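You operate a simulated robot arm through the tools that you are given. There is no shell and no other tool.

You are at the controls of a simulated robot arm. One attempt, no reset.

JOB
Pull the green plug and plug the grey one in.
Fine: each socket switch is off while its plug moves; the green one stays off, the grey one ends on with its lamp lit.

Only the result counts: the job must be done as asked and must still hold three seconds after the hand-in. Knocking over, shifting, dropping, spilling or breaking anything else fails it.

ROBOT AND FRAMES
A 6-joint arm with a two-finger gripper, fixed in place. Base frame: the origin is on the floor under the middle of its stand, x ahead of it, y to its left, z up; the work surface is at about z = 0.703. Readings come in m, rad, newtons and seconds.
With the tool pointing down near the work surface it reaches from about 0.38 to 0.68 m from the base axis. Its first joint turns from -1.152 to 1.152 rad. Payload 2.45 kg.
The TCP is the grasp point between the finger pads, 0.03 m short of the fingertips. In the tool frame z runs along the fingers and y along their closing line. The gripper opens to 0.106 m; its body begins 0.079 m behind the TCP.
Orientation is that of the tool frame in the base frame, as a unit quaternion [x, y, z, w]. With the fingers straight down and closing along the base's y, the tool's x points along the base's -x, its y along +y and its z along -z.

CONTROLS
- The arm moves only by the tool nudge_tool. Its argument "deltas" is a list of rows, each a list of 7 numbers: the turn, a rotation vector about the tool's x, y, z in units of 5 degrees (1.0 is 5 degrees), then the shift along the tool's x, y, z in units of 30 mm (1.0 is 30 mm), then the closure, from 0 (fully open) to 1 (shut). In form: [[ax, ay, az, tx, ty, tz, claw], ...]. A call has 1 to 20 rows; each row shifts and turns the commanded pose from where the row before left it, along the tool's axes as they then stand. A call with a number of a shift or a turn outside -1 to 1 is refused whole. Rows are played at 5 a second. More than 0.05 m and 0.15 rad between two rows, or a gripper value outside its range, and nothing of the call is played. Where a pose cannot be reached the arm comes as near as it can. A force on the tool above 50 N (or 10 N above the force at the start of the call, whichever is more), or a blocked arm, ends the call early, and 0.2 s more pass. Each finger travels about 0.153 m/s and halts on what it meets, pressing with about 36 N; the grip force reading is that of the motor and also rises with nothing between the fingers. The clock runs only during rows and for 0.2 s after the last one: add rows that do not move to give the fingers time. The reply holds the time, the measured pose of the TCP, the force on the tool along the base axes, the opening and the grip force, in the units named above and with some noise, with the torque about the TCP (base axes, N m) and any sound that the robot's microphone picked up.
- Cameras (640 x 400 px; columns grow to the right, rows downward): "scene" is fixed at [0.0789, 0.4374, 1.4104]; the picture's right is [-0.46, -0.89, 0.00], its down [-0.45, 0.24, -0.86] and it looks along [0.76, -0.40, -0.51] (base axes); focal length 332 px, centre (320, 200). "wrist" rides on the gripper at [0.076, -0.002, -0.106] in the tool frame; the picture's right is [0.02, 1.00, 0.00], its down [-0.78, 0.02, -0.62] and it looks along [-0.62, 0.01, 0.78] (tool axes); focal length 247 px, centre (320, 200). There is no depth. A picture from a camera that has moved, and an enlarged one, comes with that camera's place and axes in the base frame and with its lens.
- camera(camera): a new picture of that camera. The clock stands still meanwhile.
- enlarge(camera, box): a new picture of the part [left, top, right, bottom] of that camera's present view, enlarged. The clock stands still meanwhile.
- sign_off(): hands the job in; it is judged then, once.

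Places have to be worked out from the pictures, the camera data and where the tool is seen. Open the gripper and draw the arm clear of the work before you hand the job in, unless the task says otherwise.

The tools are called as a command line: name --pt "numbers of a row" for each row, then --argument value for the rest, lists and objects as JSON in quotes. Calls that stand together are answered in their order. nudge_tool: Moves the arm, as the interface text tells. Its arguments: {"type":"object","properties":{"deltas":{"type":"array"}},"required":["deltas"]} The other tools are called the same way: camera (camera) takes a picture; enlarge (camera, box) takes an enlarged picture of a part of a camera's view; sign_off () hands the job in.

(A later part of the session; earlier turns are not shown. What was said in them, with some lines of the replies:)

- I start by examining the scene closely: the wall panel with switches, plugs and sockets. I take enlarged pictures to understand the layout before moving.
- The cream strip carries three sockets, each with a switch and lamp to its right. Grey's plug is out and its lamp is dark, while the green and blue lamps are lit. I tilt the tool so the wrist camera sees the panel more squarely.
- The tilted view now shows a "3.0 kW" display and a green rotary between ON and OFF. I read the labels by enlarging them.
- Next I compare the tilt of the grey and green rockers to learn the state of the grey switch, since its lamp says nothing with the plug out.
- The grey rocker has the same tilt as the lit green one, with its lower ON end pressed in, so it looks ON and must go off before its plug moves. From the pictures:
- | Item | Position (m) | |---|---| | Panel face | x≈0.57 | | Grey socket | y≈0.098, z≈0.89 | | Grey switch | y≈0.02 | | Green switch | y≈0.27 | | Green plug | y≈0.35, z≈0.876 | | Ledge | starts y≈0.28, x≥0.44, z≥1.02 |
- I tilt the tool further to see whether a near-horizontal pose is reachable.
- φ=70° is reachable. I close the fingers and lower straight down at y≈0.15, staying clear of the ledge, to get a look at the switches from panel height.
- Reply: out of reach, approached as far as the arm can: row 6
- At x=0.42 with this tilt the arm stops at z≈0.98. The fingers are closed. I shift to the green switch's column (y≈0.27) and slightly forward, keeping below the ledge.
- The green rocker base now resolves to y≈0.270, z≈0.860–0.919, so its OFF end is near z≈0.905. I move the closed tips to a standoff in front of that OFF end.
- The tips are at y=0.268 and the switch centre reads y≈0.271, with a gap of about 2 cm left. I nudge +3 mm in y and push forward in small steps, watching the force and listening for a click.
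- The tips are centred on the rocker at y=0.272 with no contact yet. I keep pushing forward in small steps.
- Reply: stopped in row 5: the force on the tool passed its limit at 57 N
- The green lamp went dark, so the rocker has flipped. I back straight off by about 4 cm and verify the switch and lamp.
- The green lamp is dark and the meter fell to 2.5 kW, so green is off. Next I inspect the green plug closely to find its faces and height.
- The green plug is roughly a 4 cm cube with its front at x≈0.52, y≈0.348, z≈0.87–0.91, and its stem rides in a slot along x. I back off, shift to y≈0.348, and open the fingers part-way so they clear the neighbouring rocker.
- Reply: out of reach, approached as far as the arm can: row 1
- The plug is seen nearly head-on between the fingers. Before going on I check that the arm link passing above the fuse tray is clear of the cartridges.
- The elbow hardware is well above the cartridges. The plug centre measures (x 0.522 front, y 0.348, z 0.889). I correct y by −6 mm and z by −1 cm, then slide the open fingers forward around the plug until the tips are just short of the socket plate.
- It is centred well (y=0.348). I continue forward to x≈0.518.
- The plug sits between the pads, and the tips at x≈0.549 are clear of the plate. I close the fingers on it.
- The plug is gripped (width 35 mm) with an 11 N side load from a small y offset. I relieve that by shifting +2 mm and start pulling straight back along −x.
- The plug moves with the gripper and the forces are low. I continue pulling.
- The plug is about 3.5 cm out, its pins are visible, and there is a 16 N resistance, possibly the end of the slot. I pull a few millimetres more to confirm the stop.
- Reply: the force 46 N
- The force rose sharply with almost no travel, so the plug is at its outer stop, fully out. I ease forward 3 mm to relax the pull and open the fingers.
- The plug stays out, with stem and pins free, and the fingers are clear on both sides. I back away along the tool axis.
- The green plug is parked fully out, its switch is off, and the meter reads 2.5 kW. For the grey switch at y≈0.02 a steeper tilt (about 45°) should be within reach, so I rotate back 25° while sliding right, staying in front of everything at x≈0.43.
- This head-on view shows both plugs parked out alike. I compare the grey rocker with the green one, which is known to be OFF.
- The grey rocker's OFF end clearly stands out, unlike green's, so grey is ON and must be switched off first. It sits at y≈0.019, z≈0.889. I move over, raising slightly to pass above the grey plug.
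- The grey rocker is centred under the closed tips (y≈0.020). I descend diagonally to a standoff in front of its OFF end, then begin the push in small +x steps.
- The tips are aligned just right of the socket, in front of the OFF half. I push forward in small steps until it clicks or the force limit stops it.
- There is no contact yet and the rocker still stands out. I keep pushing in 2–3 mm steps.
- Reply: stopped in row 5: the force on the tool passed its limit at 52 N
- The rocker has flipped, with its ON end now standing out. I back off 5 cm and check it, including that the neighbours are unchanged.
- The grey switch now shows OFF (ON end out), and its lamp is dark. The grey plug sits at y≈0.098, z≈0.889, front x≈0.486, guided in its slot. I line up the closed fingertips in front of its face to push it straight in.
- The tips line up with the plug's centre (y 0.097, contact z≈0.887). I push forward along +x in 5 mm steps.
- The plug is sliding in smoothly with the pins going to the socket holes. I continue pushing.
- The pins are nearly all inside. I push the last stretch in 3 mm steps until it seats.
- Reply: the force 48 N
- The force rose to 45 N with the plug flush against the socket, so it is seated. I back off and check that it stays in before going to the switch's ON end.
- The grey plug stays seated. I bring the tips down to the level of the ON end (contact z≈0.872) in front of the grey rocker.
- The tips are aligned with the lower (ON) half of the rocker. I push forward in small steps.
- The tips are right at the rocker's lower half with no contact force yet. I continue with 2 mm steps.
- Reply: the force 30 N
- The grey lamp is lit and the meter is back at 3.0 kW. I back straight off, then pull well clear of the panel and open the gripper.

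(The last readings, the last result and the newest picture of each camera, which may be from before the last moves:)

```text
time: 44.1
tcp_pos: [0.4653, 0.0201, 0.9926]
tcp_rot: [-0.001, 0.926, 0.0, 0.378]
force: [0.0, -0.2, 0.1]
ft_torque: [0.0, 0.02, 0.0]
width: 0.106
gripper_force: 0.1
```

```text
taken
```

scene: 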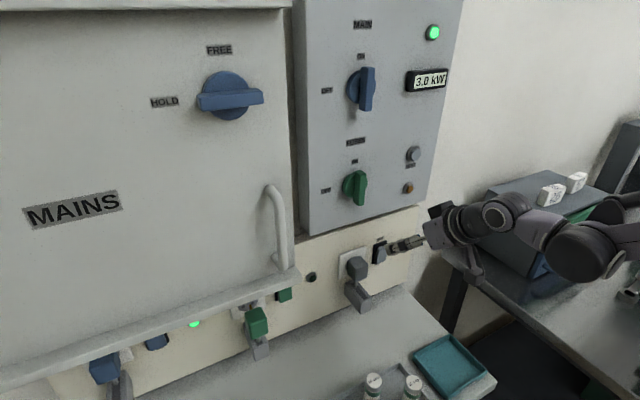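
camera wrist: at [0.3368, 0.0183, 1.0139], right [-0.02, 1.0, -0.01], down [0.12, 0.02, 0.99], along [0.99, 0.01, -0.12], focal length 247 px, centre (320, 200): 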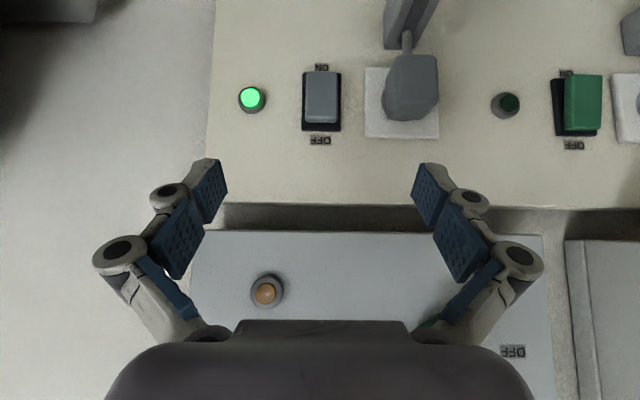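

The grey lamp stays lit, and the grey plug is in with its switch on. I draw the arm further back and up, and wait a few seconds to confirm the state holds.

nudge_tool --pt "0 0 0 0.55 0 -0.55 0" --pt "0 0 0 0.55 0 -0.55 0" --pt "0 0 0 -0.6 0 -0.6 0" --pt "0 0 0 -0.6 0 -0.6 0" --pt "0 0 0 -0.6 0 -0.6 0" --pt "0 0 0 -0.6 0 -0.6 0" --pt "0 0 0 0 0 0 0" --pt "0 0 0 0 0 0 0" --pt "0 0 0 0 0 0 0" --pt "0 0 0 0 0 0 0" --pt "0 0 0 0 0 0 0" --pt "0 0 0 0 0 0 0" --pt "0 0 0 0 0 0 0" --pt "0 0 0 0 0 0 0" --pt "0 0 0 0 0 0 0" --pt "0 0 0 0 0 0 0"

camera --camera "scene"

enlarge --camera "scene" --box '[330, 225, 430, 315]'

enlarge --camera "scene" --box '[80, 260, 320, 400]'

enlarge --camera "scene" --box '[330, 330, 520, 400]'

camera --camera "wrist"

```text
time: 47.5
tcp_pos: [0.419, 0.0208, 1.0945]
tcp_rot: [-0.001, 0.926, 0.0, 0.379]
force: [-0.1, -0.5, -0.5]
ft_torque: [-0.02, 0.03, -0.01]
width: 0.1058
gripper_force: 0.0
```

```text
taken
```

scene: 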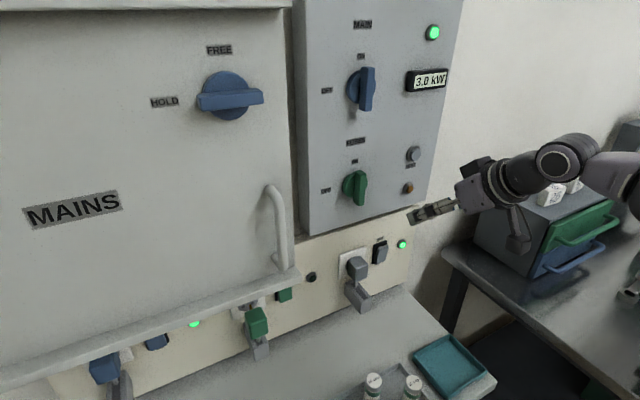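

```text
4.44 times, centred on (380, 270) of scene
camera zoom: at [0.0789, 0.4374, 1.4104], right [-0.46, -0.89, 0.0], down [-0.45, 0.24, -0.86], along [0.76, -0.4, -0.51], focal length 1476 px, centre (53, -111)
```

zoom: 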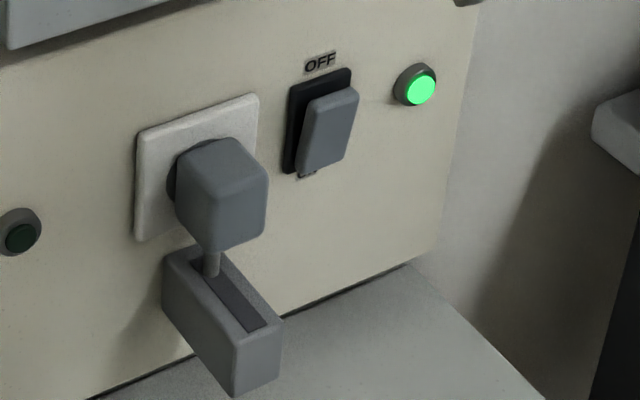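

```text
2.67 times, centred on (200, 330) of scene
camera zoom: at [0.0789, 0.4374, 1.4104], right [-0.46, -0.89, 0.0], down [-0.45, 0.24, -0.86], along [0.76, -0.4, -0.51], focal length 885 px, centre (640, -147)
```

zoom: 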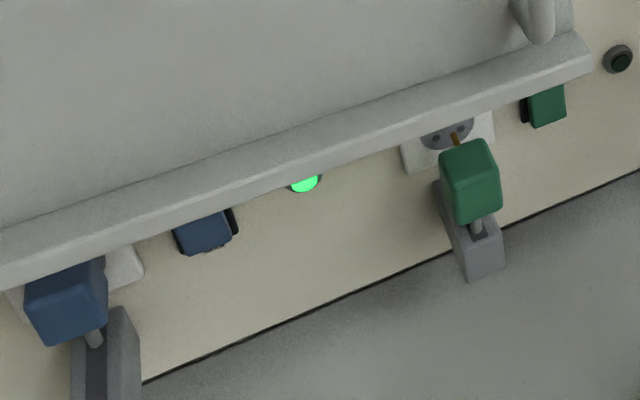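

```text
3.37 times, centred on (425, 365) of scene
camera zoom: at [0.0789, 0.4374, 1.4104], right [-0.46, -0.89, 0.0], down [-0.45, 0.24, -0.86], along [0.76, -0.4, -0.51], focal length 1118 px, centre (-34, -356)
```

zoom: 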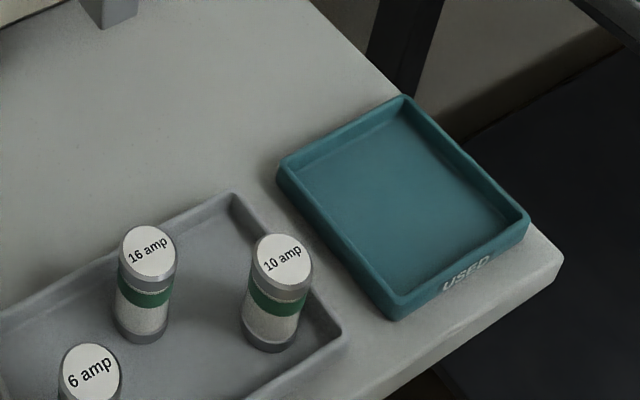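

```text
taken
camera wrist: at [0.2904, 0.0191, 1.115], right [-0.02, 1.0, -0.01], down [0.12, 0.02, 0.99], along [0.99, 0.01, -0.12], focal length 247 px, centre (320, 200)
```

wrist: 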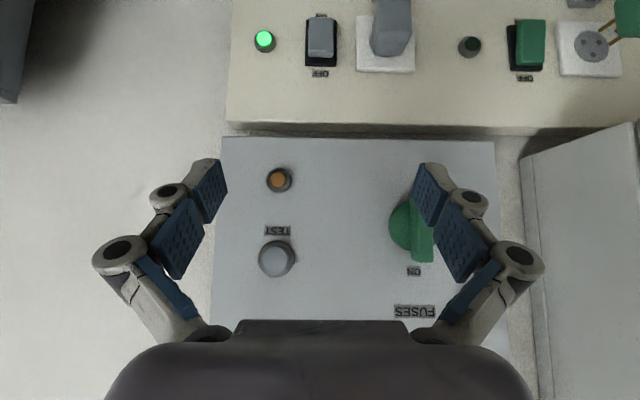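

After more than three seconds everything holds. The green plug is out with its switch off and lamp dark. The grey plug is seated with its switch on and lamp lit, and the meter reads 3.0 kW. Blue, the fuses and the trays are unchanged, and the arm is clear with the gripper open, so I hand in.

sign_off

```text
The job is handed in.
```

The job is done and handed in: the green plug is out and the grey one is plugged in. I watched the final state hold for a couple of seconds before handing in, but the hand-in reply gave no verdict.

- **Green:** I switched it off first, then pulled the plug out to its stop. Its switch is still off and its lamp is dark.
- **Grey:** its switch was on at the start, so I turned it off before moving the plug. I then pushed the plug in until it seated and switched it on, and its lamp is lit.
- **Everything else:** the blue plug, its switch and lamp, the fuses and the trays look unchanged. The meter reads 3.0 kW, the same as at the start. The arm is clear of the panel with the gripper open.
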